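You operate a simulated robot arm through the tools that you are given. There is no shell and no other tool.

You run a simulated two-armed robot. Do the job below in one go: nothing can be reset, and whatever is moved stays where it is left.

Task
Free the jammed conveyor and run it until the chips are gone.
Fine: lid shut, lever back at STOP.

It is judged by the outcome, as a careful person would: the job done as asked, and still so three seconds after it is handed in. It fails if anything else is knocked over, pushed out of place, dropped, spilled or broken. Lids that push on must go on centred and level and be pressed home; caps that screw on are set level and turned clockwise until they are tight.

Robot
Two 7-joint arms with fingered hands on one trunk that stands fixed in place. Base frame: the origin is at the foot of the trunk, x ahead of it, y to its left, z up; the work surface is at about z = 190. Units: mm, degrees, N and s.
The left shoulder is at [70, 169, 1394], the right one opposite. Each reaches about 789 mm from its shoulder. Payload 3.4 kg a hand.
The tool frame of a hand sits at the grasp point between the pads (the TCP): z along the fingers, y along the line on which they close. The tips reach 23 mm beyond it. Largest opening 116 mm; the body of the gripper starts 65 mm behind the TCP. The gripper is a hand of 4 fingers: y runs from the thumb to the fingers, the wrist lies at [0, 0, -211] in the tool frame.
Orientation is that of the tool frame in the base frame, as a unit quaternion [x, y, z, w]. With the fingers straight down and closing along the base's y, the tool's x points along the base's -x, its y along +y and its z along -z.

Tools
- The arms move only by the tool play_rows. It takes "left_commands", "right_commands" or both (then of equal length, played together; a hand with none holds still); each is a list of rows, each a list of 6 numbers: the shift along the base's x, y, z in mm, then the turn, a rotation vector about the base's x, y, z in rad. In form: [[x, y, z, rx, ry, rz], ...]. A call has 1 to 20 rows; each row shifts and turns the commanded pose from where the row before left it. Each row takes 0.2 s and may step no farther than 50 mm and 8.6 degrees from the row before; otherwise, the whole call is refused. Where a pose cannot be reached the arm comes as near as it can. A force on the tool above 40 N (or 10 N above the force at the start of the call, whichever is more), or a blocked arm, ends the call early, and 0.2 s more pass. In this call time passes only in rows, and 0.2 s behind the last. It gives the time, the measured TCP pose, the force on the tool (base axes), the opening and the grip force at its end, in the units of the frame above (readings bear some noise), with the torque about the TCP (base axes, N m) and any sound that the robot's microphone picked up, and new pictures: "views" is both (left out), scene, wrist or none (wrist: the cameras of the hands that moved).
- Cameras (640 x 400 px; columns grow to the right, rows downward): "scene" is now at [133.3, -37.7, 1643.7]; the picture's right is [-0.42, -0.91, 0.00], its down [-0.37, 0.17, -0.91] and it looks along [0.83, -0.38, -0.40] (base axes); focal length 214 px, centre (320, 200). "left" rides on the left gripper at [-68, 1, -90] in its tool frame; the picture's right is [-0.01, -1.00, 0.00], its down [0.80, -0.01, -0.61] and it looks along [0.61, 0.00, 0.80] (tool axes); focal length 251 px, centre (320, 200). "right" rides on the right gripper at [69, 1, -90] in its tool frame; the picture's right is [-0.01, 1.00, 0.00], its down [-0.79, -0.01, -0.61] and it looks along [-0.61, -0.01, 0.79] (tool axes); focal length 251 px, centre (320, 200). There is no depth. A picture from a camera that has moved, and an enlarged one, comes with that camera's place and axes in the base frame and with its lens.
- lift_body(by): slides the trunk up (or, below 0, down) by that many mm; the arms and the scene camera ride with it, the base frame stays. It gives what a move gives, with no picture.
- move_fingers(finger1, finger2, finger3, thumb_bend, hand): sets how far each is bent, from 0 (flat) to 1 (curled in); at 0.3 the hand is open as for a grip, at 0.7 the pads meet at the TCP. One left out holds its place. A second passes; each finger stops where it meets its share of the squeeze, and holds until it gets a number again. It is the only way to open and close the hand. It gives what a move gives, with no picture; readings hold the bend of each and the force on the fingers (four entries, about 0 where the hand has none), thumb and palm.
- aim_head(pan, tilt): turns the head with the scene camera to pan (to the left, within 86 degrees either way) and tilt (down, from -29 to 69), counted from straight ahead of the robot. It gives what a move gives, and a new picture of the scene camera.
- close_up(camera, box): a new picture of the part [left, top, right, bottom] of that camera's present view, enlarged. The clock stands still meanwhile.
- close_job(): hands the job in; it is judged then, once.

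Places have to be worked out from the pictures, the camera data and where the tool is seen. Open the grippers and draw the arms clear of the work before you hand the job in, unless the task says otherwise.

The tools are called after ">>>" by a JSON object that holds its "api" and its "payload". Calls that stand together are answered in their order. play_rows: Moves the arms, as the interface text tells. Its arguments: {"type":"object","properties":{"left_commands":{"type":"array","items":{"type":"array","items":{"type":"number"}}},"right_commands":{"type":"array","items":{"type":"array","items":{"type":"number"}}},"views":{"type":"string","enum":["both","scene","wrist","none"]}},"required":[]} The other tools are called the same way: lift_body (by) slides the trunk up or down; move_fingers (finger1, finger2, finger3, thumb_bend, hand) moves the fingers one by one; aim_head (pan, tilt) turns the head that bears the scene camera; close_up (camera, box) takes an enlarged picture of a part of a camera's view; close_job () hands the job in.

At the start:

```text
time: 0.0
left_position: [347.9, -4.7, 1582.3]
left_ee_rot: [-0.001, 1.0, -0.001, 0.0]
left_wrist_force: [0.0, 1.1, -0.1]
left_wrist_torque: [0.02, -0.02, -0.02]
left_grip_width: 115.7
left_grasp_force: 0.1
left_shape: jaw
left_bend: [0.3, 0.3, 0.3, 0.3]
left_finger forces: [0.0, 0.0, 0.0, 0.1, 0.1, 0.0]
right_position: [325.4, -458.9, 1562.8]
right_ee_rot: [0.0, 1.0, 0.0, 0.0]
right_wrist_force: [0.2, 0.5, 0.0]
right_wrist_torque: [0.01, -0.03, 0.02]
right_grip_width: 116.1
right_grasp_force: 0.1
right_shape: jaw
right_bend: [0.3, 0.3, 0.3, 0.3]
right_finger forces: [0.1, 0.0, 0.0, 0.1, 0.0, 0.1]
trunk travel left (down, up): [-901.0, 39.0]
head pan, tilt: [-24.5, 23.9]
```

scene: 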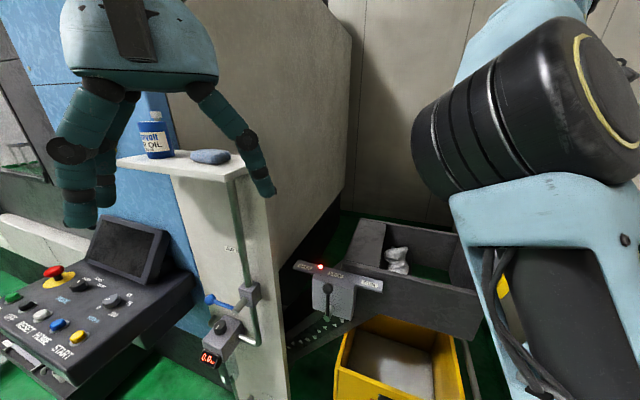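
right: 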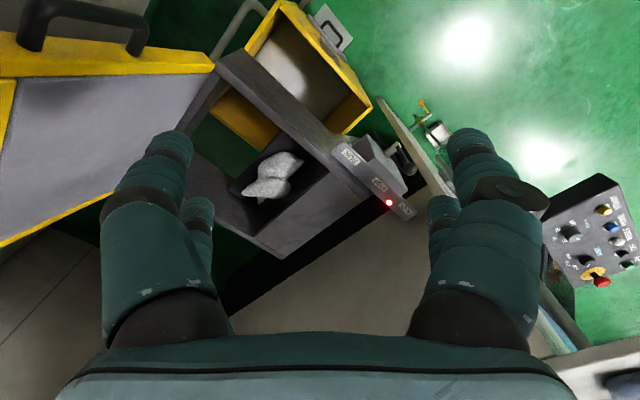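
left: 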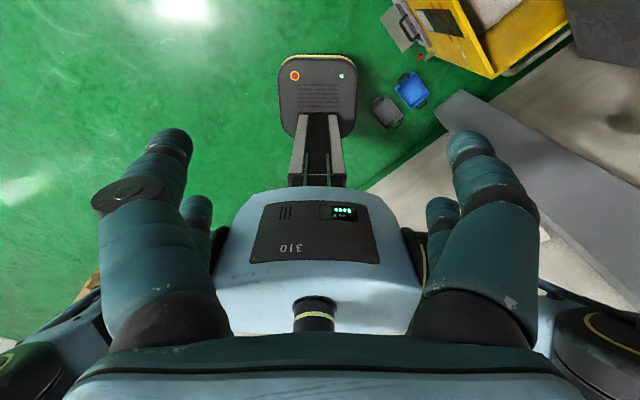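

I see a conveyor trough with white-grey wad, a lever box with a label strip and a red light, and a yellow bin. I'll look closer before moving anything.

>>> {"api": "close_up", "payload": {"camera": "scene", "box": [280, 200, 480, 400]}}

>>> {"api": "close_up", "payload": {"camera": "right", "box": [200, 0, 460, 260]}}

>>> {"api": "close_up", "payload": {"camera": "right", "box": [0, 0, 220, 260]}}

>>> {"api": "close_up", "payload": {"camera": "scene", "box": [0, 200, 280, 400]}}

```text
2.00 times, centred on (380, 300) of scene
camera zoom: at [133.3, -37.7, 1643.7], right [-0.42, -0.91, 0.0], down [-0.37, 0.17, -0.91], along [0.83, -0.38, -0.4], focal length 429 px, centre (200, 0)
```

zoom: 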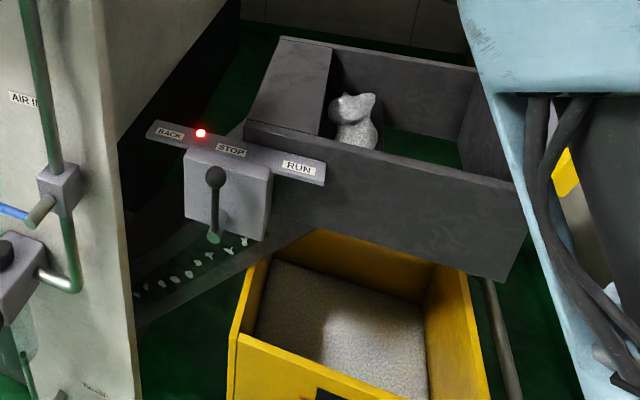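

```text
1.54 times, centred on (330, 130) of right
camera zoom: at [256.9, -457.7, 1652.6], right [0.01, 1.0, 0.0], down [0.79, -0.01, 0.61], along [0.61, -0.01, -0.79], focal length 387 px, centre (305, 308)
```

zoom: 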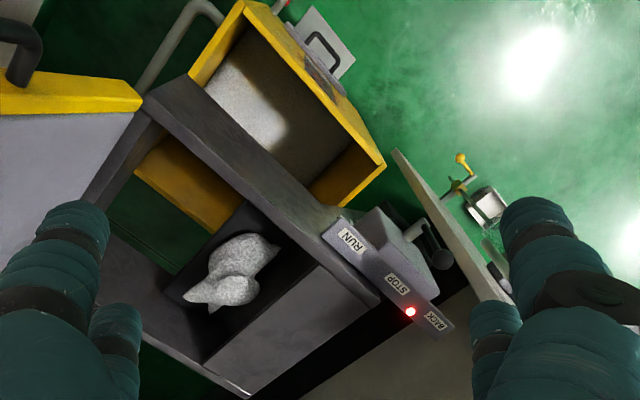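

```text
1.54 times, centred on (110, 130) of right
camera zoom: at [256.9, -457.7, 1652.6], right [0.01, 1.0, 0.0], down [0.79, -0.01, 0.61], along [0.61, -0.01, -0.79], focal length 387 px, centre (643, 308)
```

zoom: 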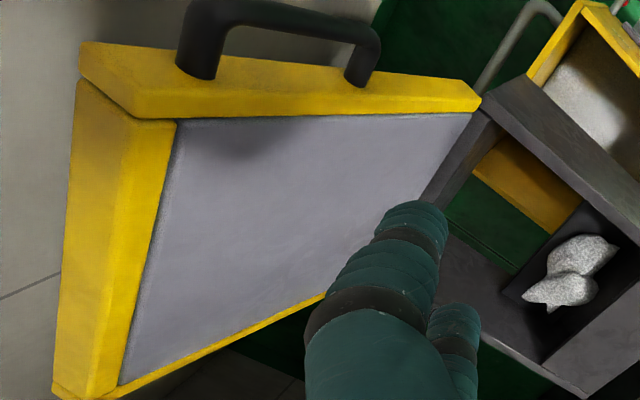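

```text
2.00 times, centred on (140, 300) of scene
camera zoom: at [133.3, -37.7, 1643.7], right [-0.42, -0.91, 0.0], down [-0.37, 0.17, -0.91], along [0.83, -0.38, -0.4], focal length 429 px, centre (680, 0)
```

zoom: 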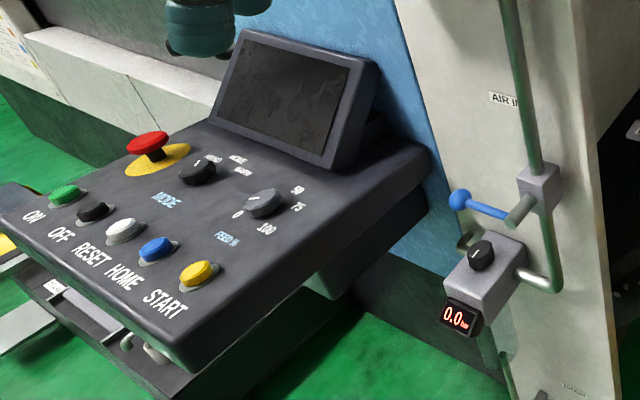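

The yellow cover with a black handle seems to be a lid standing open near the right hand. I'll turn the head for a clearer view of the conveyor.

>>> {"api": "aim_head", "payload": {"pan": -45, "tilt": 35}}

```text
time: 0.8
left_position: [347.3, -5.0, 1582.1]
left_ee_rot: [-0.001, 1.0, -0.001, -0.001]
left_wrist_force: [0.2, -0.2, 0.4]
left_wrist_torque: [-0.01, -0.01, -0.01]
left_grip_width: 115.9
left_grasp_force: 0.1
left_shape: jaw
left_bend: [0.3, 0.3, 0.3, 0.3]
left_finger forces: [0.0, 0.2, 0.1, 0.0, 0.0, 0.1]
right_position: [324.5, -460.3, 1564.0]
right_ee_rot: [-0.001, 1.0, 0.0, 0.0]
right_wrist_force: [-0.2, -0.2, 0.6]
right_wrist_torque: [0.0, 0.02, 0.01]
right_grip_width: 115.9
right_grasp_force: 0.1
right_shape: jaw
right_bend: [0.3, 0.3, 0.3, 0.3]
right_finger forces: [0.0, 0.0, 0.0, 0.0, 0.0, 0.1]
trunk travel left (down, up): [-901.0, 39.0]
head pan, tilt: [-45.0, 35.0]
camera scene: at [111.5, -61.5, 1626.1], right [-0.71, -0.71, 0.0], down [-0.41, 0.41, -0.82], along [0.58, -0.58, -0.57], focal length 214 px, centre (320, 200)
```

scene: 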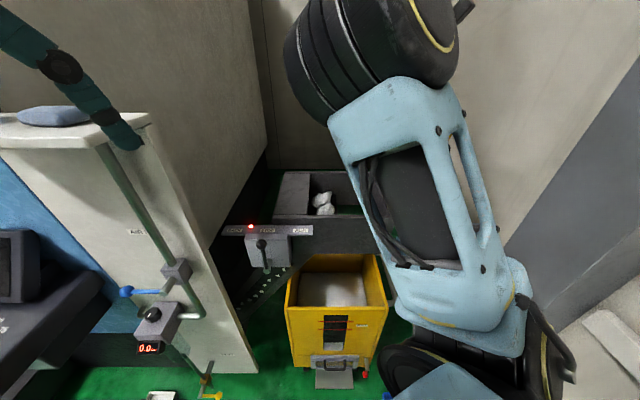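

Triangulating from the two cameras: wad about [623,-599,1082], lever knob about [558,-257,1143], and the label strip running diagonally (the conveyor sits facing the robot at about 45° to the right). I'll turn the right hand toward it and pull it back slightly to see the lid better.

>>> {"api": "play_rows", "payload": {"right_commands": [[-15, 10, 10, 0, 0, -0.13], [-15, 10, 10, 0, 0, -0.13], [-15, 10, 10, 0, 0, -0.13], [-15, 10, 10, 0, 0, -0.13], [-15, 10, 0, 0, 0, -0.13], [-15, 10, 0, 0, 0, -0.13]], "views": "both"}}

```text
time: 2.2
left_position: [348.1, -2.8, 1582.8]
left_ee_rot: [-0.001, 1.0, -0.001, 0.0]
left_wrist_force: [-0.4, -0.3, 0.3]
left_wrist_torque: [-0.02, 0.02, 0.01]
left_grip_width: 116.0
left_grasp_force: 0.0
left_shape: jaw
left_bend: [0.3, 0.3, 0.3, 0.3]
left_finger forces: [0.0, 0.1, 0.0, 0.0, 0.0, 0.1]
right_position: [247.9, -397.3, 1594.1]
right_ee_rot: [0.381, 0.925, -0.001, 0.0]
right_wrist_force: [-0.7, -0.9, -0.2]
right_wrist_torque: [-0.01, -0.02, -0.01]
right_grip_width: 115.9
right_grasp_force: 0.0
right_shape: jaw
right_bend: [0.3, 0.3, 0.3, 0.3]
right_finger forces: [0.1, 0.0, 0.0, 0.1, 0.0, 0.0]
right hand out of reach, approached as far as the arm can: row 5
trunk travel left (down, up): [-901.0, 39.0]
head pan, tilt: [-45.0, 35.0]
camera scene: at [112.4, -60.0, 1626.1], right [-0.71, -0.71, 0.0], down [-0.41, 0.4, -0.82], along [0.58, -0.58, -0.57], focal length 214 px, centre (320, 200)
camera right: at [201.0, -348.0, 1683.8], right [0.71, 0.7, 0.0], down [0.56, -0.56, 0.61], along [0.43, -0.43, -0.79], focal length 251 px, centre (320, 200)
```

scene: 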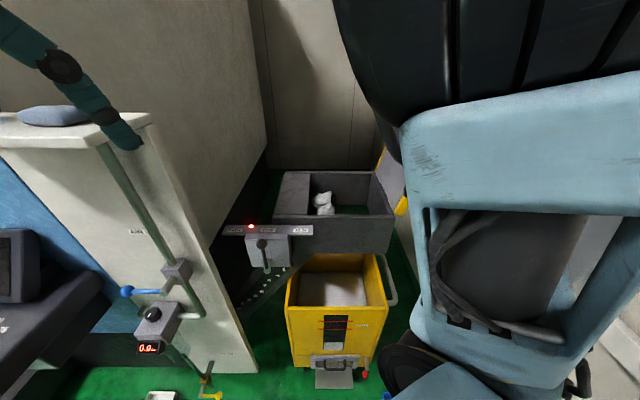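
right: 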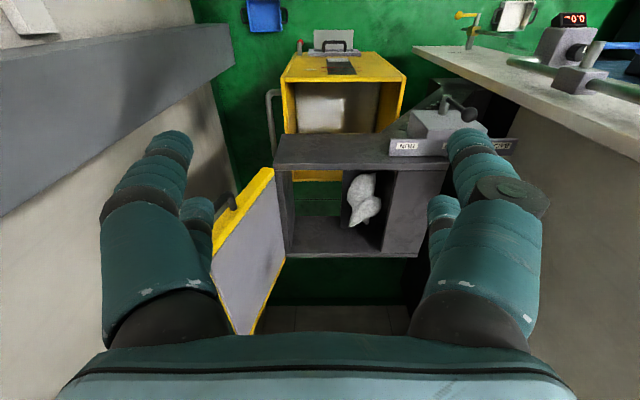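

The lid is hinged on the right side of the trough, standing open, with a black handle on its outer face. Closer looks at the lid, lever and wad.

>>> {"api": "close_up", "payload": {"camera": "right", "box": [190, 30, 350, 340]}}

>>> {"api": "close_up", "payload": {"camera": "right", "box": [270, 80, 530, 260]}}

>>> {"api": "close_up", "payload": {"camera": "scene", "box": [210, 140, 430, 290]}}

>>> {"api": "close_up", "payload": {"camera": "scene", "box": [220, 220, 410, 400]}}

```text
1.29 times, centred on (270, 185) of right
camera zoom: at [201.0, -348.0, 1683.8], right [0.71, 0.7, 0.0], down [0.56, -0.56, 0.61], along [0.43, -0.43, -0.79], focal length 324 px, centre (384, 219)
```

zoom: 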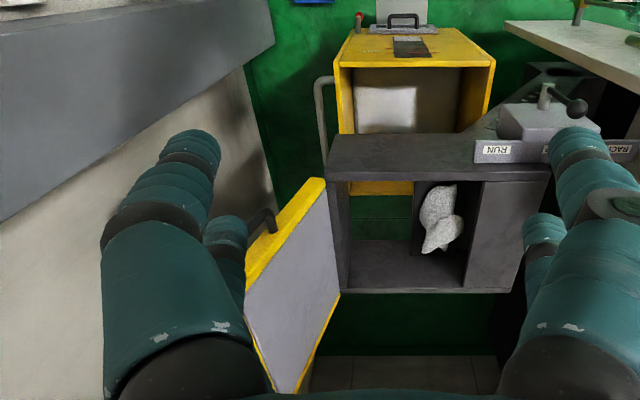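

```text
2.22 times, centred on (400, 170) of right
camera zoom: at [201.0, -348.0, 1683.8], right [0.71, 0.7, 0.0], down [0.56, -0.56, 0.61], along [0.43, -0.43, -0.79], focal length 559 px, centre (142, 267)
```

zoom: 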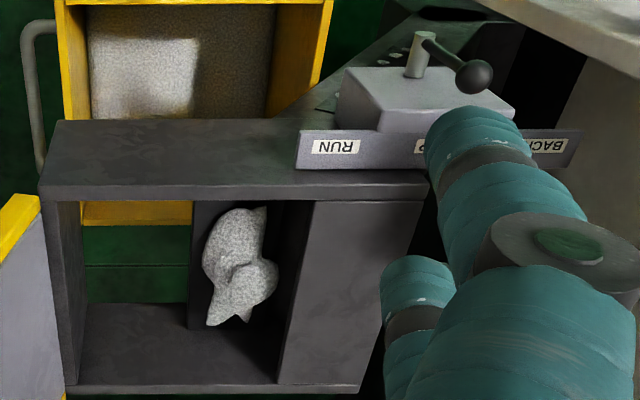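

```text
2.67 times, centred on (320, 215) of scene
camera zoom: at [112.4, -60.0, 1626.1], right [-0.71, -0.71, 0.0], down [-0.41, 0.4, -0.82], along [0.58, -0.58, -0.57], focal length 572 px, centre (320, 160)
```

zoom: 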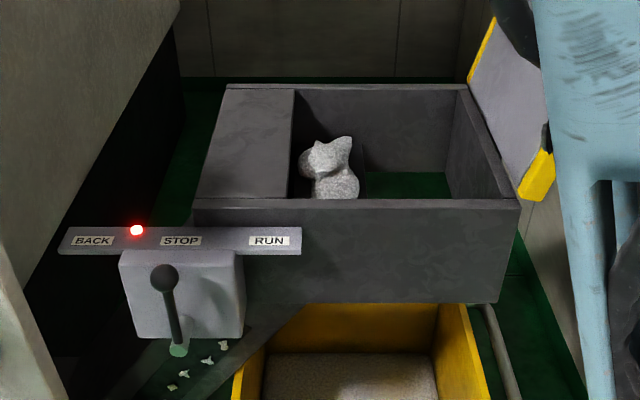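

```text
2.22 times, centred on (315, 310) of scene
camera zoom: at [112.4, -60.0, 1626.1], right [-0.71, -0.71, 0.0], down [-0.41, 0.4, -0.82], along [0.58, -0.58, -0.57], focal length 477 px, centre (331, -44)
```

zoom: 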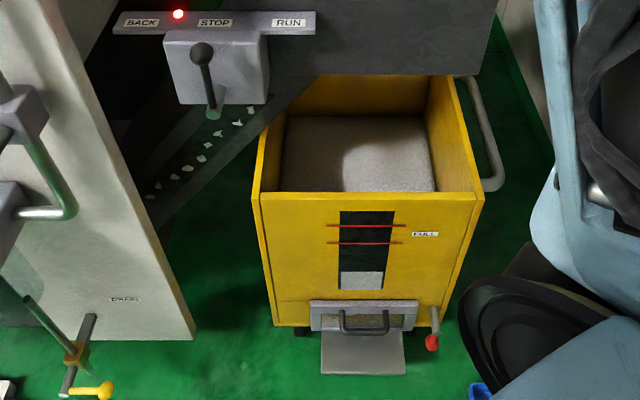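

The view is now clear: trough top edge near z≈1172, opening roughly 290 mm square, lid standing slightly past vertical with its free edge near z≈1445. Before lowering the trunk I check what lies beside the robot on the right and below the hands.

>>> {"api": "close_up", "payload": {"camera": "left", "box": [340, 0, 640, 300]}}

>>> {"api": "aim_head", "payload": {"pan": -80, "tilt": 45}}

```text
1.33 times, centred on (490, 150) of left
camera zoom: at [416.3, -2.2, 1672.0], right [0.01, -1.0, 0.0], down [-0.79, -0.01, 0.61], along [-0.61, -0.01, -0.79], focal length 335 px, centre (93, 267)
```

zoom: 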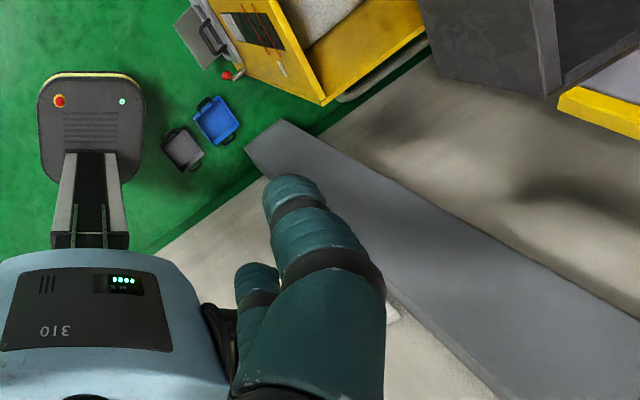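

```text
time: 3.2
left_position: [346.5, -4.5, 1582.6]
left_ee_rot: [-0.001, 1.0, -0.001, 0.0]
left_wrist_force: [0.0, 0.2, 0.6]
left_wrist_torque: [0.01, 0.01, 0.02]
left_grip_width: 116.2
left_grasp_force: 0.1
left_shape: jaw
left_bend: [0.3, 0.3, 0.3, 0.3]
left_finger forces: [0.1, 0.0, 0.1, 0.0, 0.0, 0.0]
right_position: [247.7, -399.6, 1594.6]
right_ee_rot: [0.381, 0.925, 0.0, 0.0]
right_wrist_force: [-0.5, 0.6, 0.2]
right_wrist_torque: [0.0, 0.01, 0.01]
right_grip_width: 116.0
right_grasp_force: 0.0
right_shape: jaw
right_bend: [0.3, 0.3, 0.3, 0.3]
right_finger forces: [0.0, 0.0, 0.1, 0.1, 0.0, 0.0]
trunk travel left (down, up): [-901.0, 39.0]
head pan, tilt: [-80.0, 45.0]
camera scene: at [63.0, -79.7, 1611.3], right [-0.98, -0.17, 0.0], down [-0.12, 0.7, -0.71], along [0.12, -0.7, -0.71], focal length 214 px, centre (320, 200)
```

scene: 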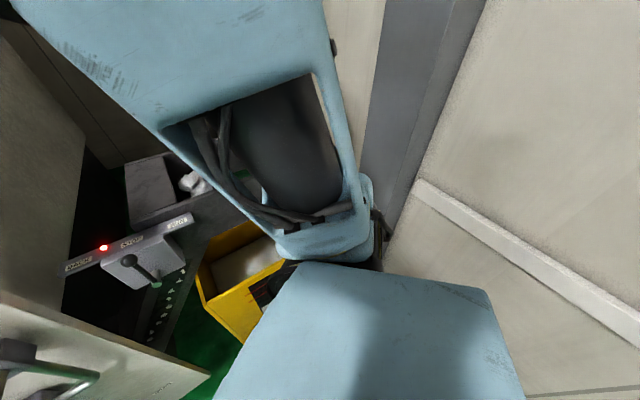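

The grey band is a vertical building column well clear of the arm (about [-55,-850]); nothing is below the hands. I lower the trunk 200 mm so the shoulders get closer to the height of the trough.

>>> {"api": "lift_body", "payload": {"by": -200}}

>>> {"api": "aim_head", "payload": {"pan": -45, "tilt": 25}}

```text
time: 5.4
left_position: [347.7, -6.1, 1382.5]
left_ee_rot: [-0.001, 1.0, -0.001, 0.0]
left_wrist_force: [-0.2, -0.8, 0.1]
left_wrist_torque: [-0.02, -0.01, -0.02]
left_grip_width: 115.7
left_grasp_force: 0.0
left_shape: jaw
left_bend: [0.3, 0.3, 0.3, 0.3]
left_finger forces: [0.1, 0.0, 0.0, 0.0, 0.0, 0.0]
right_position: [247.9, -399.1, 1395.1]
right_ee_rot: [0.381, 0.925, 0.0, 0.0]
right_wrist_force: [-0.1, 0.0, 0.2]
right_wrist_torque: [-0.01, 0.02, 0.02]
right_grip_width: 115.8
right_grasp_force: 0.0
right_shape: jaw
right_bend: [0.3, 0.3, 0.3, 0.3]
right_finger forces: [0.0, 0.0, 0.0, 0.0, 0.1, 0.0]
trunk travel left (down, up): [-701.0, 239.0]
head pan, tilt: [-80.0, 45.0]
```

```text
time: 6.4
left_position: [347.2, -6.1, 1382.5]
left_ee_rot: [-0.001, 1.0, -0.001, 0.0]
left_wrist_force: [-0.5, -0.8, 0.5]
left_wrist_torque: [0.0, -0.03, 0.03]
left_grip_width: 115.7
left_grasp_force: 0.2
left_shape: jaw
left_bend: [0.3, 0.3, 0.3, 0.3]
left_finger forces: [0.1, 0.0, 0.0, 0.0, 0.0, 0.0]
right_position: [247.0, -399.9, 1394.2]
right_ee_rot: [0.38, 0.925, -0.001, 0.0]
right_wrist_force: [0.3, 0.4, 0.5]
right_wrist_torque: [-0.03, 0.02, 0.01]
right_grip_width: 116.0
right_grasp_force: 0.1
right_shape: jaw
right_bend: [0.3, 0.3, 0.3, 0.3]
right_finger forces: [0.0, 0.1, 0.1, 0.0, 0.0, 0.1]
trunk travel left (down, up): [-701.0, 239.0]
head pan, tilt: [-45.0, 25.0]
camera scene: at [114.2, -64.5, 1441.8], right [-0.71, -0.71, 0.0], down [-0.3, 0.3, -0.91], along [0.64, -0.64, -0.42], focal length 214 px, centre (320, 200)
```

scene: 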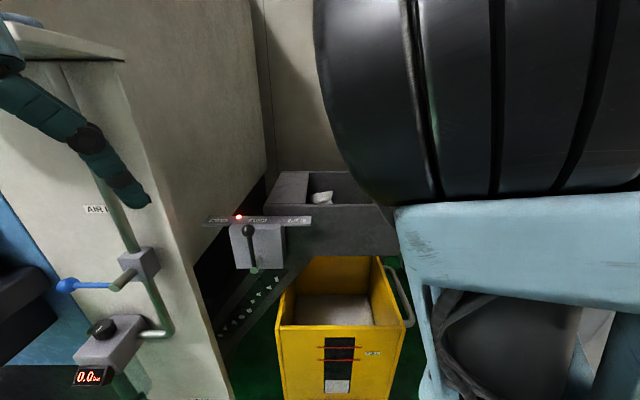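

The right arm blocks the head's view of the lid, so I bring the left hand to point forward along the conveyor's direction; its camera will then look over the conveyor and later the lever.

>>> {"api": "play_rows", "payload": {"left_commands": [[8, -9, -4, 0, 0, -0.131], [8, -9, -4, 0, 0, -0.131], [8, -9, -4, 0, 0, -0.131], [8, -9, -4, 0, 0, -0.131], [8, -9, -4, 0, 0, -0.131], [8, -9, -4, 0, 0, -0.131], [6, -6, -4, -0.095, -0.095, 0], [6, -6, -4, -0.095, -0.095, 0], [6, -6, -4, -0.095, -0.095, 0], [6, -6, -4, -0.095, -0.095, 0], [6, -6, -4, -0.095, -0.095, 0], [6, -6, -4, -0.095, -0.095, 0], [6, -6, -4, -0.095, -0.095, 0], [6, -6, -4, -0.095, -0.095, 0]], "views": "both"}}

```text
time: 9.4
left_position: [438.2, -111.6, 1319.4]
left_ee_rot: [0.329, 0.793, -0.197, 0.473]
left_wrist_force: [-0.3, 0.3, 1.2]
left_wrist_torque: [-0.03, 0.01, 0.01]
left_grip_width: 115.6
left_grasp_force: 0.2
left_shape: jaw
left_bend: [0.3, 0.3, 0.3, 0.3]
left_finger forces: [0.1, 0.0, 0.1, 0.0, 0.0, 0.0]
left hand out of reach, approached as far as the arm can: row 6
right_position: [246.4, -399.4, 1394.4]
right_ee_rot: [0.38, 0.925, 0.001, -0.001]
right_wrist_force: [0.5, -0.6, 0.6]
right_wrist_torque: [0.0, -0.01, 0.01]
right_grip_width: 116.0
right_grasp_force: 0.0
right_shape: jaw
right_bend: [0.3, 0.3, 0.3, 0.3]
right_finger forces: [0.1, 0.1, 0.1, 0.1, 0.0, 0.1]
trunk travel left (down, up): [-701.0, 239.0]
head pan, tilt: [-45.0, 25.0]
camera scene: at [113.7, -64.4, 1441.9], right [-0.71, -0.71, 0.0], down [-0.3, 0.3, -0.91], along [0.64, -0.64, -0.42], focal length 214 px, centre (320, 200)
camera left: at [406.4, -77.0, 1422.2], right [-0.71, -0.71, 0.01], down [-0.65, 0.64, -0.41], along [0.29, -0.3, -0.91], focal length 251 px, centre (320, 200)
```

scene: 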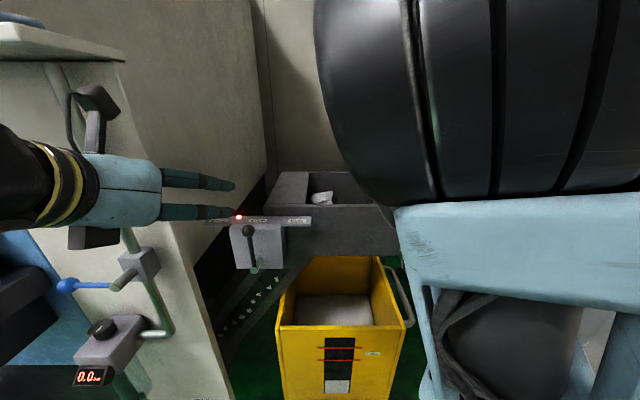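
left: 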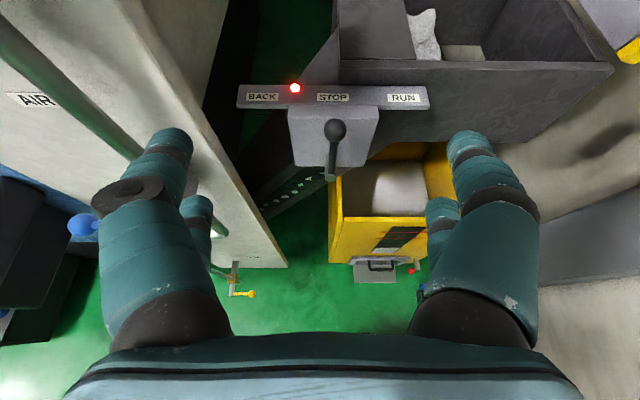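

The left camera gives a fine view: lever upright at STOP (knob ≈ f 576 along the conveyor direction, z≈1145), chips on the ramp below it. Now I bring the right hand forward with a 45° downward tilt to inspect the wad and lid from its camera.

>>> {"api": "play_rows", "payload": {"right_commands": [[19, 1, -5, -0.0694, -0.0694, 0], [19, 1, -5, -0.0694, -0.0694, 0], [19, 1, -5, -0.0694, -0.0694, 0], [19, 1, -5, -0.0694, -0.0694, 0], [19, 1, -5, -0.0694, -0.0694, 0], [19, 1, -5, -0.0694, -0.0694, 0], [19, 1, -5, -0.0694, -0.0694, 0], [19, 1, -5, -0.0694, -0.0694, 0]], "views": "both"}}

```text
time: 11.2
left_position: [442.2, -110.3, 1318.8]
left_ee_rot: [0.329, 0.793, -0.197, 0.473]
left_wrist_force: [-0.7, -0.4, 0.9]
left_wrist_torque: [0.01, -0.02, -0.01]
left_grip_width: 116.4
left_grasp_force: 0.0
left_shape: jaw
left_bend: [0.3, 0.3, 0.3, 0.3]
left_finger forces: [0.1, 0.0, 0.0, 0.0, 0.0, 0.0]
right_position: [449.8, -454.3, 1393.5]
right_ee_rot: [0.351, 0.854, -0.147, 0.354]
right_wrist_force: [-0.3, -0.3, 0.5]
right_wrist_torque: [-0.01, 0.0, 0.0]
right_grip_width: 115.7
right_grasp_force: 0.1
right_shape: jaw
right_bend: [0.3, 0.3, 0.3, 0.3]
right_finger forces: [0.1, 0.0, 0.0, 0.0, 0.0, 0.0]
right hand out of reach, approached as far as the arm can: row 2, 3, 4, 5, 6, 7, 8
trunk travel left (down, up): [-701.0, 239.0]
head pan, tilt: [-45.0, 25.0]
camera scene: at [114.9, -64.4, 1441.8], right [-0.71, -0.71, 0.0], down [-0.3, 0.3, -0.91], along [0.64, -0.64, -0.42], focal length 214 px, centre (320, 200)
camera right: at [370.9, -374.0, 1407.5], right [0.71, 0.7, 0.0], down [0.09, -0.1, 0.99], along [0.7, -0.7, -0.13], focal length 251 px, centre (320, 200)
```

scene: 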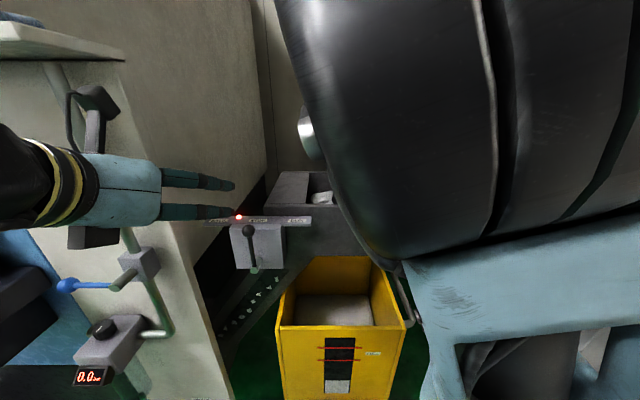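
right: 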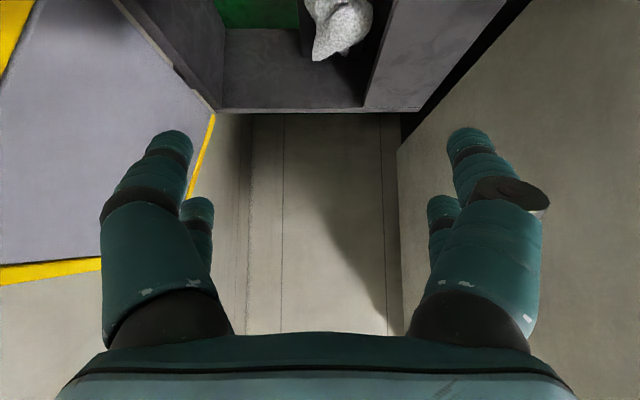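

The arm stopped short of the commanded pose (TCP at [450,-454,1394]); I check with a small test move whether commands count from the actual pose.

>>> {"api": "play_rows", "payload": {"right_commands": [[7, -7, 0, 0, 0, 0]], "views": "none"}}

```text
time: 11.6
left_position: [441.3, -111.5, 1319.8]
left_ee_rot: [0.329, 0.794, -0.196, 0.472]
left_wrist_force: [-0.9, 0.0, 0.0]
left_wrist_torque: [0.0, -0.03, -0.01]
left_grip_width: 116.1
left_grasp_force: 0.1
left_shape: jaw
left_bend: [0.3, 0.3, 0.3, 0.3]
left_finger forces: [0.1, 0.1, 0.0, 0.0, 0.1, 0.0]
right_position: [455.3, -460.0, 1393.2]
right_ee_rot: [0.35, 0.855, -0.149, 0.354]
right_wrist_force: [0.1, 0.7, -0.8]
right_wrist_torque: [0.0, 0.01, 0.01]
right_grip_width: 115.9
right_grasp_force: 0.1
right_shape: jaw
right_bend: [0.3, 0.3, 0.3, 0.3]
right_finger forces: [0.0, 0.0, 0.1, 0.0, 0.0, 0.1]
trunk travel left (down, up): [-701.0, 239.0]
head pan, tilt: [-45.0, 25.0]
```

Commands count from the actual pose. Now I move the right hand to hover above the wad at about z=1260.

>>> {"api": "play_rows", "payload": {"right_commands": [[19, -14, -22, 0, 0, 0], [19, -14, -22, 0, 0, 0], [19, -14, -22, 0, 0, 0], [19, -15, -22, 0, 0, 0], [19, -15, -22, 0, 0, 0], [19, -15, -22, 0, 0, 0]], "views": "both"}}

```text
time: 13.0
left_position: [440.8, -112.3, 1319.1]
left_ee_rot: [0.329, 0.794, -0.196, 0.472]
left_wrist_force: [0.7, -0.7, -0.2]
left_wrist_torque: [0.01, -0.03, 0.02]
left_grip_width: 115.7
left_grasp_force: 0.1
left_shape: jaw
left_bend: [0.3, 0.3, 0.3, 0.3]
left_finger forces: [0.2, 0.1, 0.0, 0.0, 0.0, 0.0]
right_position: [572.8, -550.4, 1258.5]
right_ee_rot: [0.351, 0.854, -0.148, 0.353]
right_wrist_force: [0.2, 0.5, 0.6]
right_wrist_torque: [0.0, 0.01, 0.02]
right_grip_width: 116.0
right_grasp_force: 0.0
right_shape: jaw
right_bend: [0.3, 0.3, 0.3, 0.3]
right_finger forces: [0.0, 0.0, 0.0, 0.0, 0.0, 0.0]
trunk travel left (down, up): [-701.0, 239.0]
head pan, tilt: [-45.0, 25.0]
camera scene: at [115.8, -65.8, 1441.7], right [-0.71, -0.71, 0.0], down [-0.3, 0.3, -0.91], along [0.64, -0.64, -0.42], focal length 214 px, centre (320, 200)
camera right: at [494.9, -470.6, 1273.2], right [0.71, 0.71, 0.0], down [0.09, -0.1, 0.99], along [0.7, -0.7, -0.13], focal length 251 px, centre (320, 200)
```

scene: 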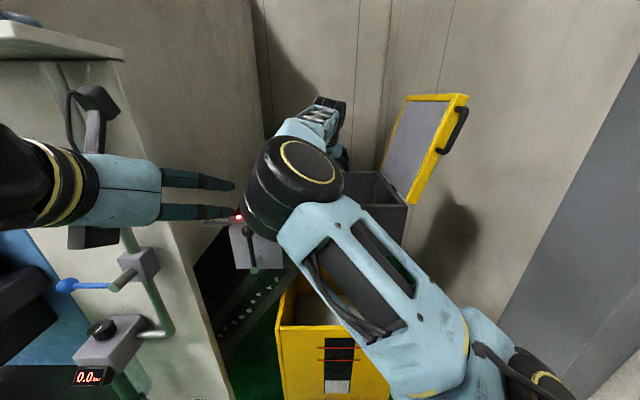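
right: 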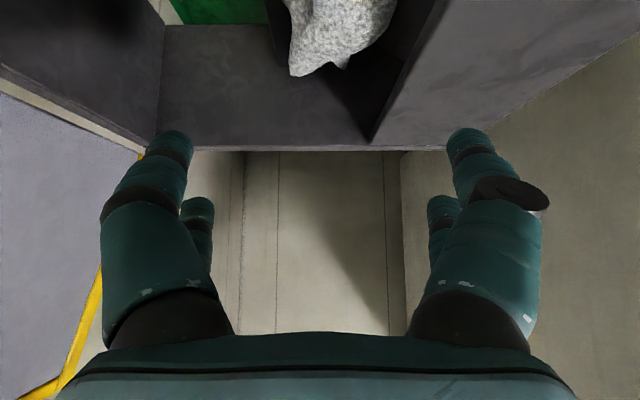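

The lid is now in full view of the head camera. I zoom on it and on the wad.

>>> {"api": "close_up", "payload": {"camera": "scene", "box": [340, 70, 520, 250]}}

>>> {"api": "close_up", "payload": {"camera": "right", "box": [160, 0, 480, 200]}}

```text
2.22 times, centred on (430, 160) of scene
camera zoom: at [115.8, -65.8, 1441.7], right [-0.71, -0.71, 0.0], down [-0.3, 0.3, -0.91], along [0.64, -0.64, -0.42], focal length 477 px, centre (76, 289)
```

zoom: 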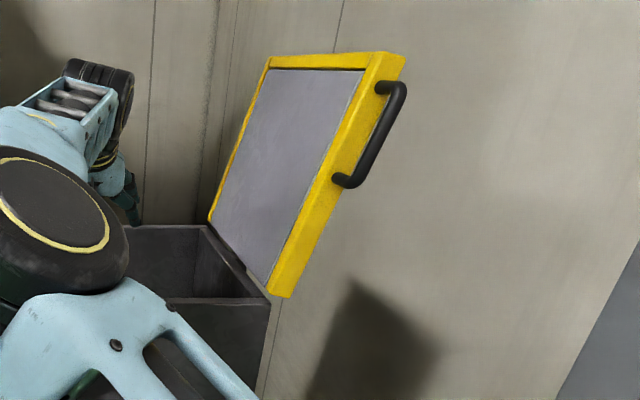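

```text
2.00 times, centred on (320, 100) of right
camera zoom: at [494.9, -470.6, 1273.2], right [0.71, 0.71, 0.0], down [0.09, -0.1, 0.99], along [0.7, -0.7, -0.13], focal length 503 px, centre (320, 400)
```

zoom: 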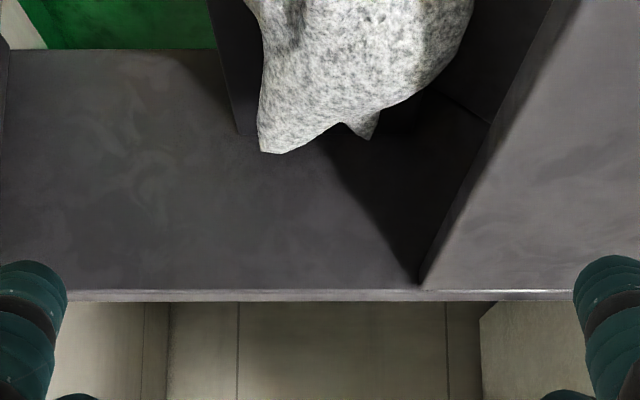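

The lid's handle sits on its front face projecting toward me, and the wad's upper lobe stands about 80 mm above the slot's divider (top ≈ f 880, r −25, z≈1140). I narrow the right hand a little so the fingers fit between the cover plate and the divider.

>>> {"api": "move_fingers", "payload": {"hand": "right", "finger1": 0.37, "finger2": 0.37, "finger3": 0.37, "thumb_bend": 0.37}}

>>> {"api": "play_rows", "payload": {"right_commands": [[12, -11, -22, 0, 0, 0], [11, -11, -22, 0, 0, 0], [11, -11, -22, 0, 0, 0]], "views": "both"}}

```text
time: 14.0
left_position: [440.2, -110.1, 1319.9]
left_ee_rot: [0.329, 0.794, -0.196, 0.472]
left_wrist_force: [0.3, -0.7, 0.6]
left_wrist_torque: [0.0, 0.03, 0.01]
left_grip_width: 116.0
left_grasp_force: 0.1
left_shape: jaw
left_bend: [0.3, 0.3, 0.3, 0.3]
left_finger forces: [0.0, 0.0, 0.0, 0.0, 0.1, 0.1]
right_position: [571.3, -550.0, 1259.8]
right_ee_rot: [0.352, 0.854, -0.148, 0.354]
right_wrist_force: [0.5, 0.6, 0.5]
right_wrist_torque: [-0.03, -0.03, 0.0]
right_grip_width: 97.3
right_grasp_force: 0.0
right_shape: fingers
right_bend: [0.37, 0.37, 0.37, 0.37]
right_finger forces: [0.0, 0.0, 0.1, 0.0, 0.0, 0.1]
trunk travel left (down, up): [-701.0, 239.0]
head pan, tilt: [-45.0, 25.0]
```

```text
time: 14.8
left_position: [440.6, -111.0, 1318.9]
left_ee_rot: [0.33, 0.793, -0.197, 0.472]
left_wrist_force: [-0.4, 0.2, 0.4]
left_wrist_torque: [0.01, 0.0, -0.01]
left_grip_width: 115.9
left_grasp_force: 0.1
left_shape: jaw
left_bend: [0.3, 0.3, 0.3, 0.3]
left_finger forces: [0.1, 0.0, 0.1, 0.0, 0.0, 0.0]
right_position: [605.0, -583.7, 1195.7]
right_ee_rot: [0.351, 0.854, -0.148, 0.354]
right_wrist_force: [0.8, -0.9, -0.1]
right_wrist_torque: [0.02, 0.0, -0.03]
right_grip_width: 97.2
right_grasp_force: 0.1
right_shape: fingers
right_bend: [0.37, 0.37, 0.37, 0.37]
right_finger forces: [0.1, 0.1, 0.1, 0.1, 0.0, 0.1]
trunk travel left (down, up): [-701.0, 239.0]
head pan, tilt: [-45.0, 25.0]
camera scene: at [115.1, -65.2, 1441.8], right [-0.71, -0.71, 0.0], down [-0.3, 0.3, -0.91], along [0.64, -0.64, -0.42], focal length 214 px, centre (320, 200)
camera right: at [526.7, -502.6, 1209.5], right [0.71, 0.71, 0.0], down [0.09, -0.1, 0.99], along [0.7, -0.7, -0.13], focal length 251 px, centre (320, 200)
```

scene: 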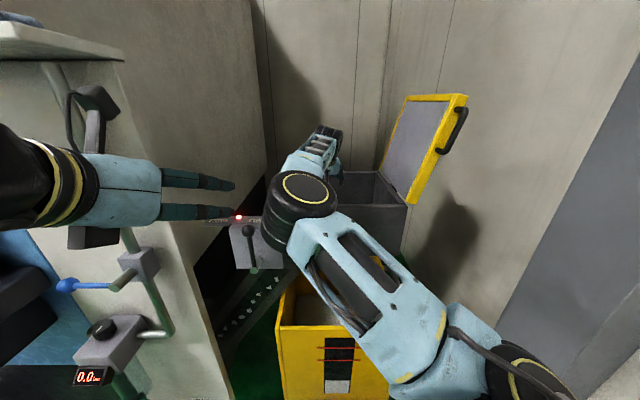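
right: 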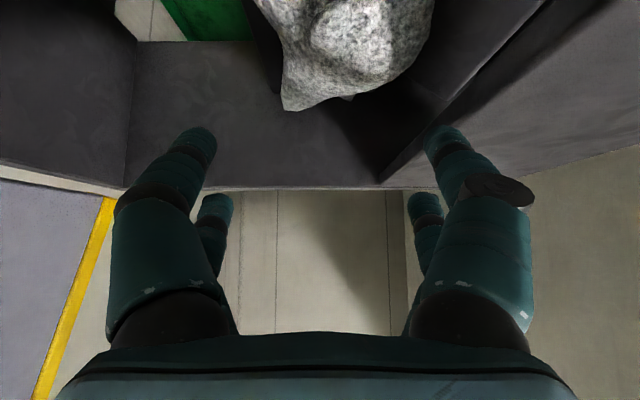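

From here the left fingers would have almost no room between the wad and the cover plate, so I'll back up and roll the hand 90° so it closes front-to-back, where there's plenty of room.

>>> {"api": "play_rows", "payload": {"right_commands": [[0, 0, 30, 0, 0, 0], [0, 0, 35, 0, 0, 0], [1, 1, 0, -0.0714, 0.0714, 0.101], [1, 1, 0, -0.0714, 0.0714, 0.101], [1, 1, 0, -0.0714, 0.0714, 0.101], [1, 1, 0, -0.0714, 0.0714, 0.101], [1, 1, 0, -0.0714, 0.0714, 0.101], [1, 1, 0, -0.0714, 0.0714, 0.101], [1, 1, 0, -0.0714, 0.0714, 0.101], [0, 0, 0, -0.0714, 0.0714, 0.101], [0, 0, 0, -0.0714, 0.0714, 0.101], [0, 0, 0, -0.0714, 0.0714, 0.101], [0, 0, 0, -0.0714, 0.0714, 0.101]], "views": "both"}}

```text
time: 17.6
left_position: [439.6, -112.0, 1319.4]
left_ee_rot: [0.328, 0.793, -0.196, 0.473]
left_wrist_force: [1.0, 0.6, -0.8]
left_wrist_torque: [0.01, 0.0, -0.03]
left_grip_width: 115.8
left_grasp_force: 0.0
left_shape: jaw
left_bend: [0.3, 0.3, 0.3, 0.3]
left_finger forces: [0.0, 0.0, 0.0, 0.1, 0.1, 0.0]
right_position: [610.4, -575.7, 1260.7]
right_ee_rot: [-0.357, 0.852, -0.355, 0.145]
right_wrist_force: [-0.4, 0.1, 0.1]
right_wrist_torque: [-0.01, 0.01, 0.0]
right_grip_width: 97.5
right_grasp_force: 0.2
right_shape: fingers
right_bend: [0.37, 0.37, 0.37, 0.37]
right_finger forces: [0.0, 0.0, 0.0, 0.0, 0.1, 0.0]
trunk travel left (down, up): [-701.0, 239.0]
head pan, tilt: [-45.0, 25.0]
camera scene: at [114.4, -64.5, 1441.9], right [-0.71, -0.71, 0.0], down [-0.3, 0.3, -0.91], along [0.64, -0.64, -0.42], focal length 214 px, centre (320, 200)
camera right: at [517.8, -577.8, 1323.1], right [-0.5, 0.5, -0.71], down [0.26, 0.86, 0.43], along [0.83, 0.03, -0.56], focal length 251 px, centre (320, 200)
```

scene: 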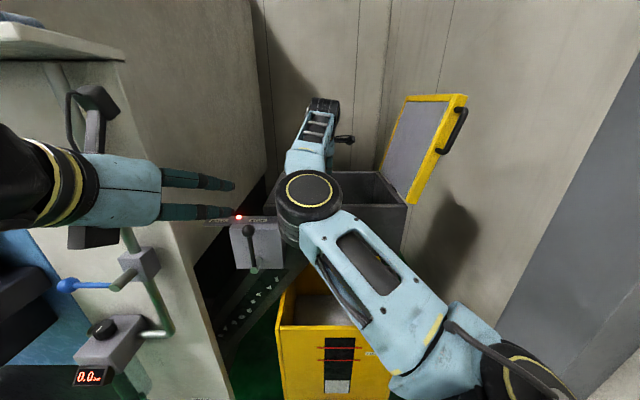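
right: 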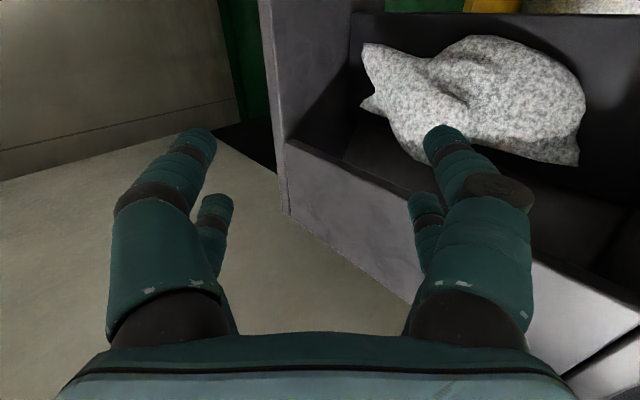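

This side view shows the wad is long front-to-back (f ≈ 765–945) but only 70–95 mm wide, so closing sideways at its waist (f≈845, r≈−20, z≈1065) is right after all; the front lobe leaves more finger room. I roll the hand back and steepen it slightly.

>>> {"api": "play_rows", "payload": {"right_commands": [[0, 0, 0, 0.0714, -0.0714, -0.101], [0, 0, 0, 0.0714, -0.0714, -0.101], [0, 0, 0, 0.0714, -0.0714, -0.101], [0, 0, 0, 0.0714, -0.0714, -0.101], [0, 0, 0, 0.0714, -0.0714, -0.101], [0, 0, 0, 0.0714, -0.0714, -0.101], [0, 0, 0, 0.0714, -0.0714, -0.101], [0, 0, 0, 0.0714, -0.0714, -0.101], [0, 0, 0, 0.0714, -0.0714, -0.101], [0, 0, 0, 0.0714, -0.0714, -0.101], [0, 0, 0, 0.0714, -0.0714, -0.101], [0, 0, 0, 0.0617, 0.0617, 0], [0, 0, 0, 0.0617, 0.0617, 0]], "views": "both"}}

```text
time: 20.4
left_position: [440.9, -113.7, 1319.5]
left_ee_rot: [0.329, 0.794, -0.195, 0.473]
left_wrist_force: [-1.0, -0.7, 0.6]
left_wrist_torque: [0.01, -0.01, 0.0]
left_grip_width: 116.0
left_grasp_force: 0.1
left_shape: jaw
left_bend: [0.3, 0.3, 0.3, 0.3]
left_finger forces: [0.0, 0.0, 0.1, 0.2, 0.0, 0.0]
right_position: [610.0, -576.8, 1259.8]
right_ee_rot: [0.363, 0.882, -0.115, 0.277]
right_wrist_force: [0.2, 0.4, 0.4]
right_wrist_torque: [-0.02, 0.0, -0.02]
right_grip_width: 97.4
right_grasp_force: 0.0
right_shape: fingers
right_bend: [0.37, 0.37, 0.37, 0.37]
right_finger forces: [0.1, 0.0, 0.1, 0.0, 0.0, 0.0]
trunk travel left (down, up): [-701.0, 239.0]
head pan, tilt: [-45.0, 25.0]
camera scene: at [113.8, -66.3, 1441.8], right [-0.71, -0.71, 0.0], down [-0.3, 0.3, -0.91], along [0.64, -0.64, -0.42], focal length 214 px, centre (320, 200)
camera right: at [535.1, -499.5, 1293.5], right [0.71, 0.7, 0.0], down [0.21, -0.22, 0.95], along [0.67, -0.68, -0.3], focal length 251 px, centre (320, 200)
```

scene: 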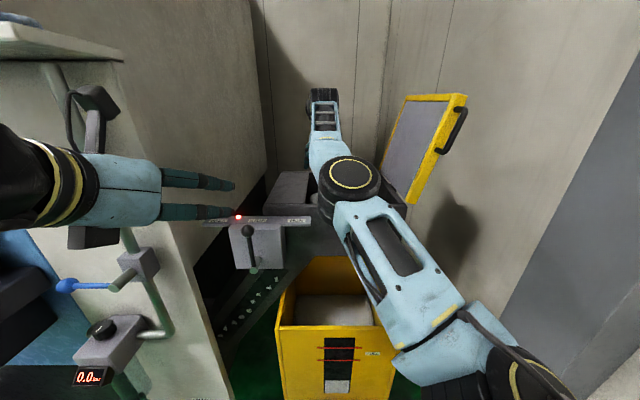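
right: 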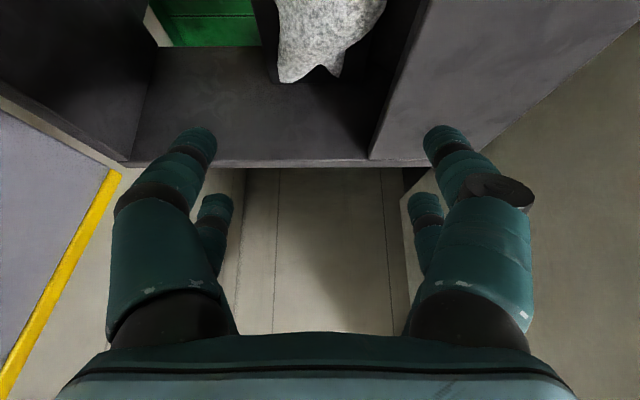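

The hand now points 55° down above the wad's waist. I narrow the grip a bit more, shift slightly right and go down to just above the plate level to check finger clearance.

>>> {"api": "move_fingers", "payload": {"hand": "right", "finger1": 0.43, "finger2": 0.43, "finger3": 0.43, "thumb_bend": 0.43}}

>>> {"api": "play_rows", "payload": {"right_commands": [[-3, -6, -20, 0, 0, 0], [-3, -6, -20, 0, 0, 0], [0, 0, -20, 0, 0, 0]], "views": "both"}}

```text
time: 21.4
left_position: [439.6, -112.1, 1319.2]
left_ee_rot: [0.329, 0.793, -0.197, 0.473]
left_wrist_force: [-0.5, -0.1, 0.0]
left_wrist_torque: [0.0, 0.02, 0.01]
left_grip_width: 116.3
left_grasp_force: 0.0
left_shape: jaw
left_bend: [0.3, 0.3, 0.3, 0.3]
left_finger forces: [0.0, 0.0, 0.1, 0.1, 0.0, 0.0]
right_position: [610.9, -575.4, 1260.8]
right_ee_rot: [0.362, 0.882, -0.116, 0.278]
right_wrist_force: [0.3, -0.9, -0.4]
right_wrist_torque: [0.01, -0.01, 0.02]
right_grip_width: 79.8
right_grasp_force: 0.0
right_shape: fingers
right_bend: [0.43, 0.43, 0.43, 0.43]
right_finger forces: [0.0, 0.0, 0.1, 0.0, 0.1, 0.0]
trunk travel left (down, up): [-701.0, 239.0]
head pan, tilt: [-45.0, 25.0]
```

```text
time: 22.2
left_position: [440.7, -111.2, 1320.0]
left_ee_rot: [0.329, 0.794, -0.197, 0.472]
left_wrist_force: [0.3, 0.9, 0.4]
left_wrist_torque: [0.01, 0.02, -0.01]
left_grip_width: 115.8
left_grasp_force: 0.1
left_shape: jaw
left_bend: [0.3, 0.3, 0.3, 0.3]
left_finger forces: [0.1, 0.0, 0.0, 0.1, 0.0, 0.1]
right_position: [604.2, -587.6, 1199.4]
right_ee_rot: [0.364, 0.882, -0.116, 0.277]
right_wrist_force: [-0.4, -1.0, -0.1]
right_wrist_torque: [-0.01, 0.02, 0.0]
right_grip_width: 79.7
right_grasp_force: 0.1
right_shape: fingers
right_bend: [0.43, 0.43, 0.43, 0.43]
right_finger forces: [0.0, 0.0, 0.0, 0.0, 0.0, 0.1]
trunk travel left (down, up): [-701.0, 239.0]
head pan, tilt: [-45.0, 25.0]
camera scene: at [114.8, -64.7, 1441.8], right [-0.71, -0.71, 0.0], down [-0.3, 0.3, -0.91], along [0.64, -0.64, -0.42], focal length 214 px, centre (320, 200)
camera right: at [530.1, -510.4, 1233.2], right [0.71, 0.71, 0.0], down [0.21, -0.22, 0.95], along [0.67, -0.68, -0.3], focal length 251 px, centre (320, 200)
```

scene: 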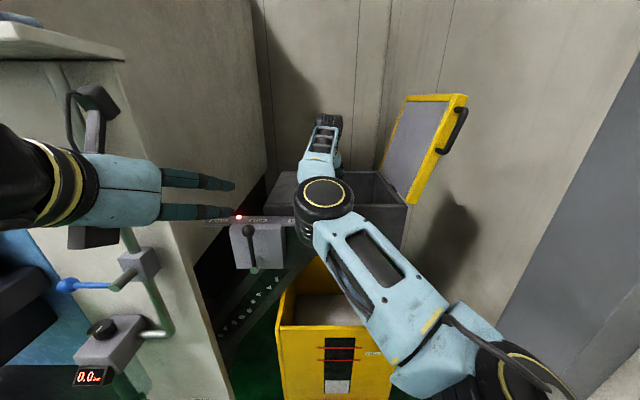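
right: 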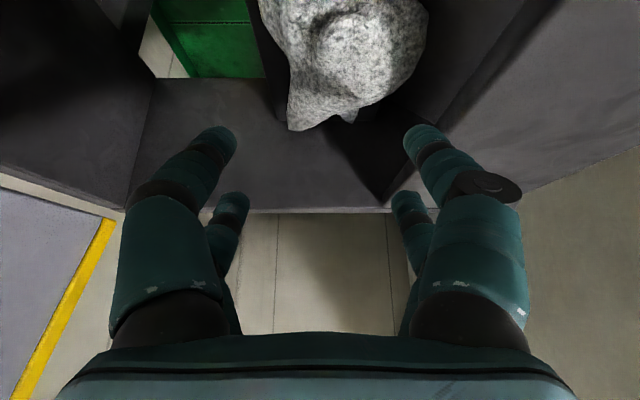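

Fingers have about ±44 mm inner gap; the front lobe spans r≈−61…+22 with the cover-plate edge at r≈−78, so it's tight. I check how big the hand's camera housing is, since it would come near the trough's front wall.

>>> {"api": "close_up", "payload": {"camera": "scene", "box": [0, 70, 250, 270]}}

>>> {"api": "close_up", "payload": {"camera": "scene", "box": [240, 90, 420, 270]}}

>>> {"api": "close_up", "payload": {"camera": "left", "box": [220, 0, 640, 260]}}

```text
2.00 times, centred on (125, 170) of scene
camera zoom: at [114.8, -64.7, 1441.8], right [-0.71, -0.71, 0.0], down [-0.3, 0.3, -0.91], along [0.64, -0.64, -0.42], focal length 429 px, centre (710, 260)
```

zoom: 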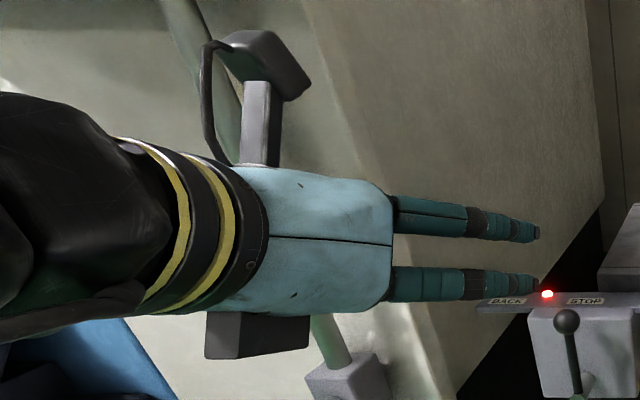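

```text
2.22 times, centred on (330, 180) of scene
camera zoom: at [114.8, -64.7, 1441.8], right [-0.71, -0.71, 0.0], down [-0.3, 0.3, -0.91], along [0.64, -0.64, -0.42], focal length 477 px, centre (298, 244)
```

zoom: 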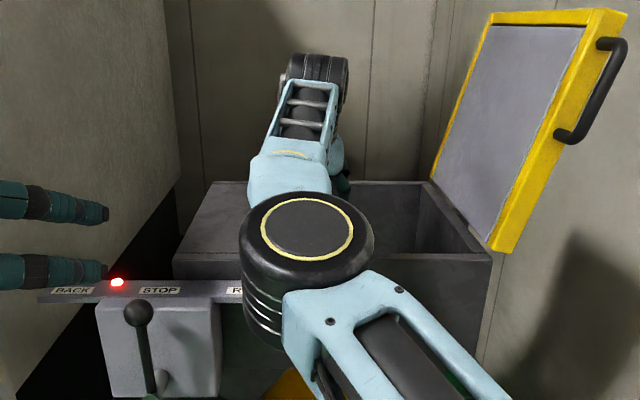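

```text
1.52 times, centred on (430, 130) of left
camera zoom: at [407.7, -77.2, 1422.0], right [-0.7, -0.71, 0.01], down [-0.65, 0.64, -0.41], along [0.29, -0.29, -0.91], focal length 383 px, centre (152, 307)
```

zoom: 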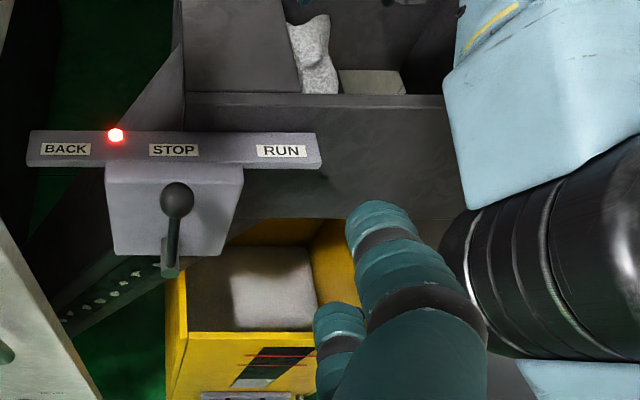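

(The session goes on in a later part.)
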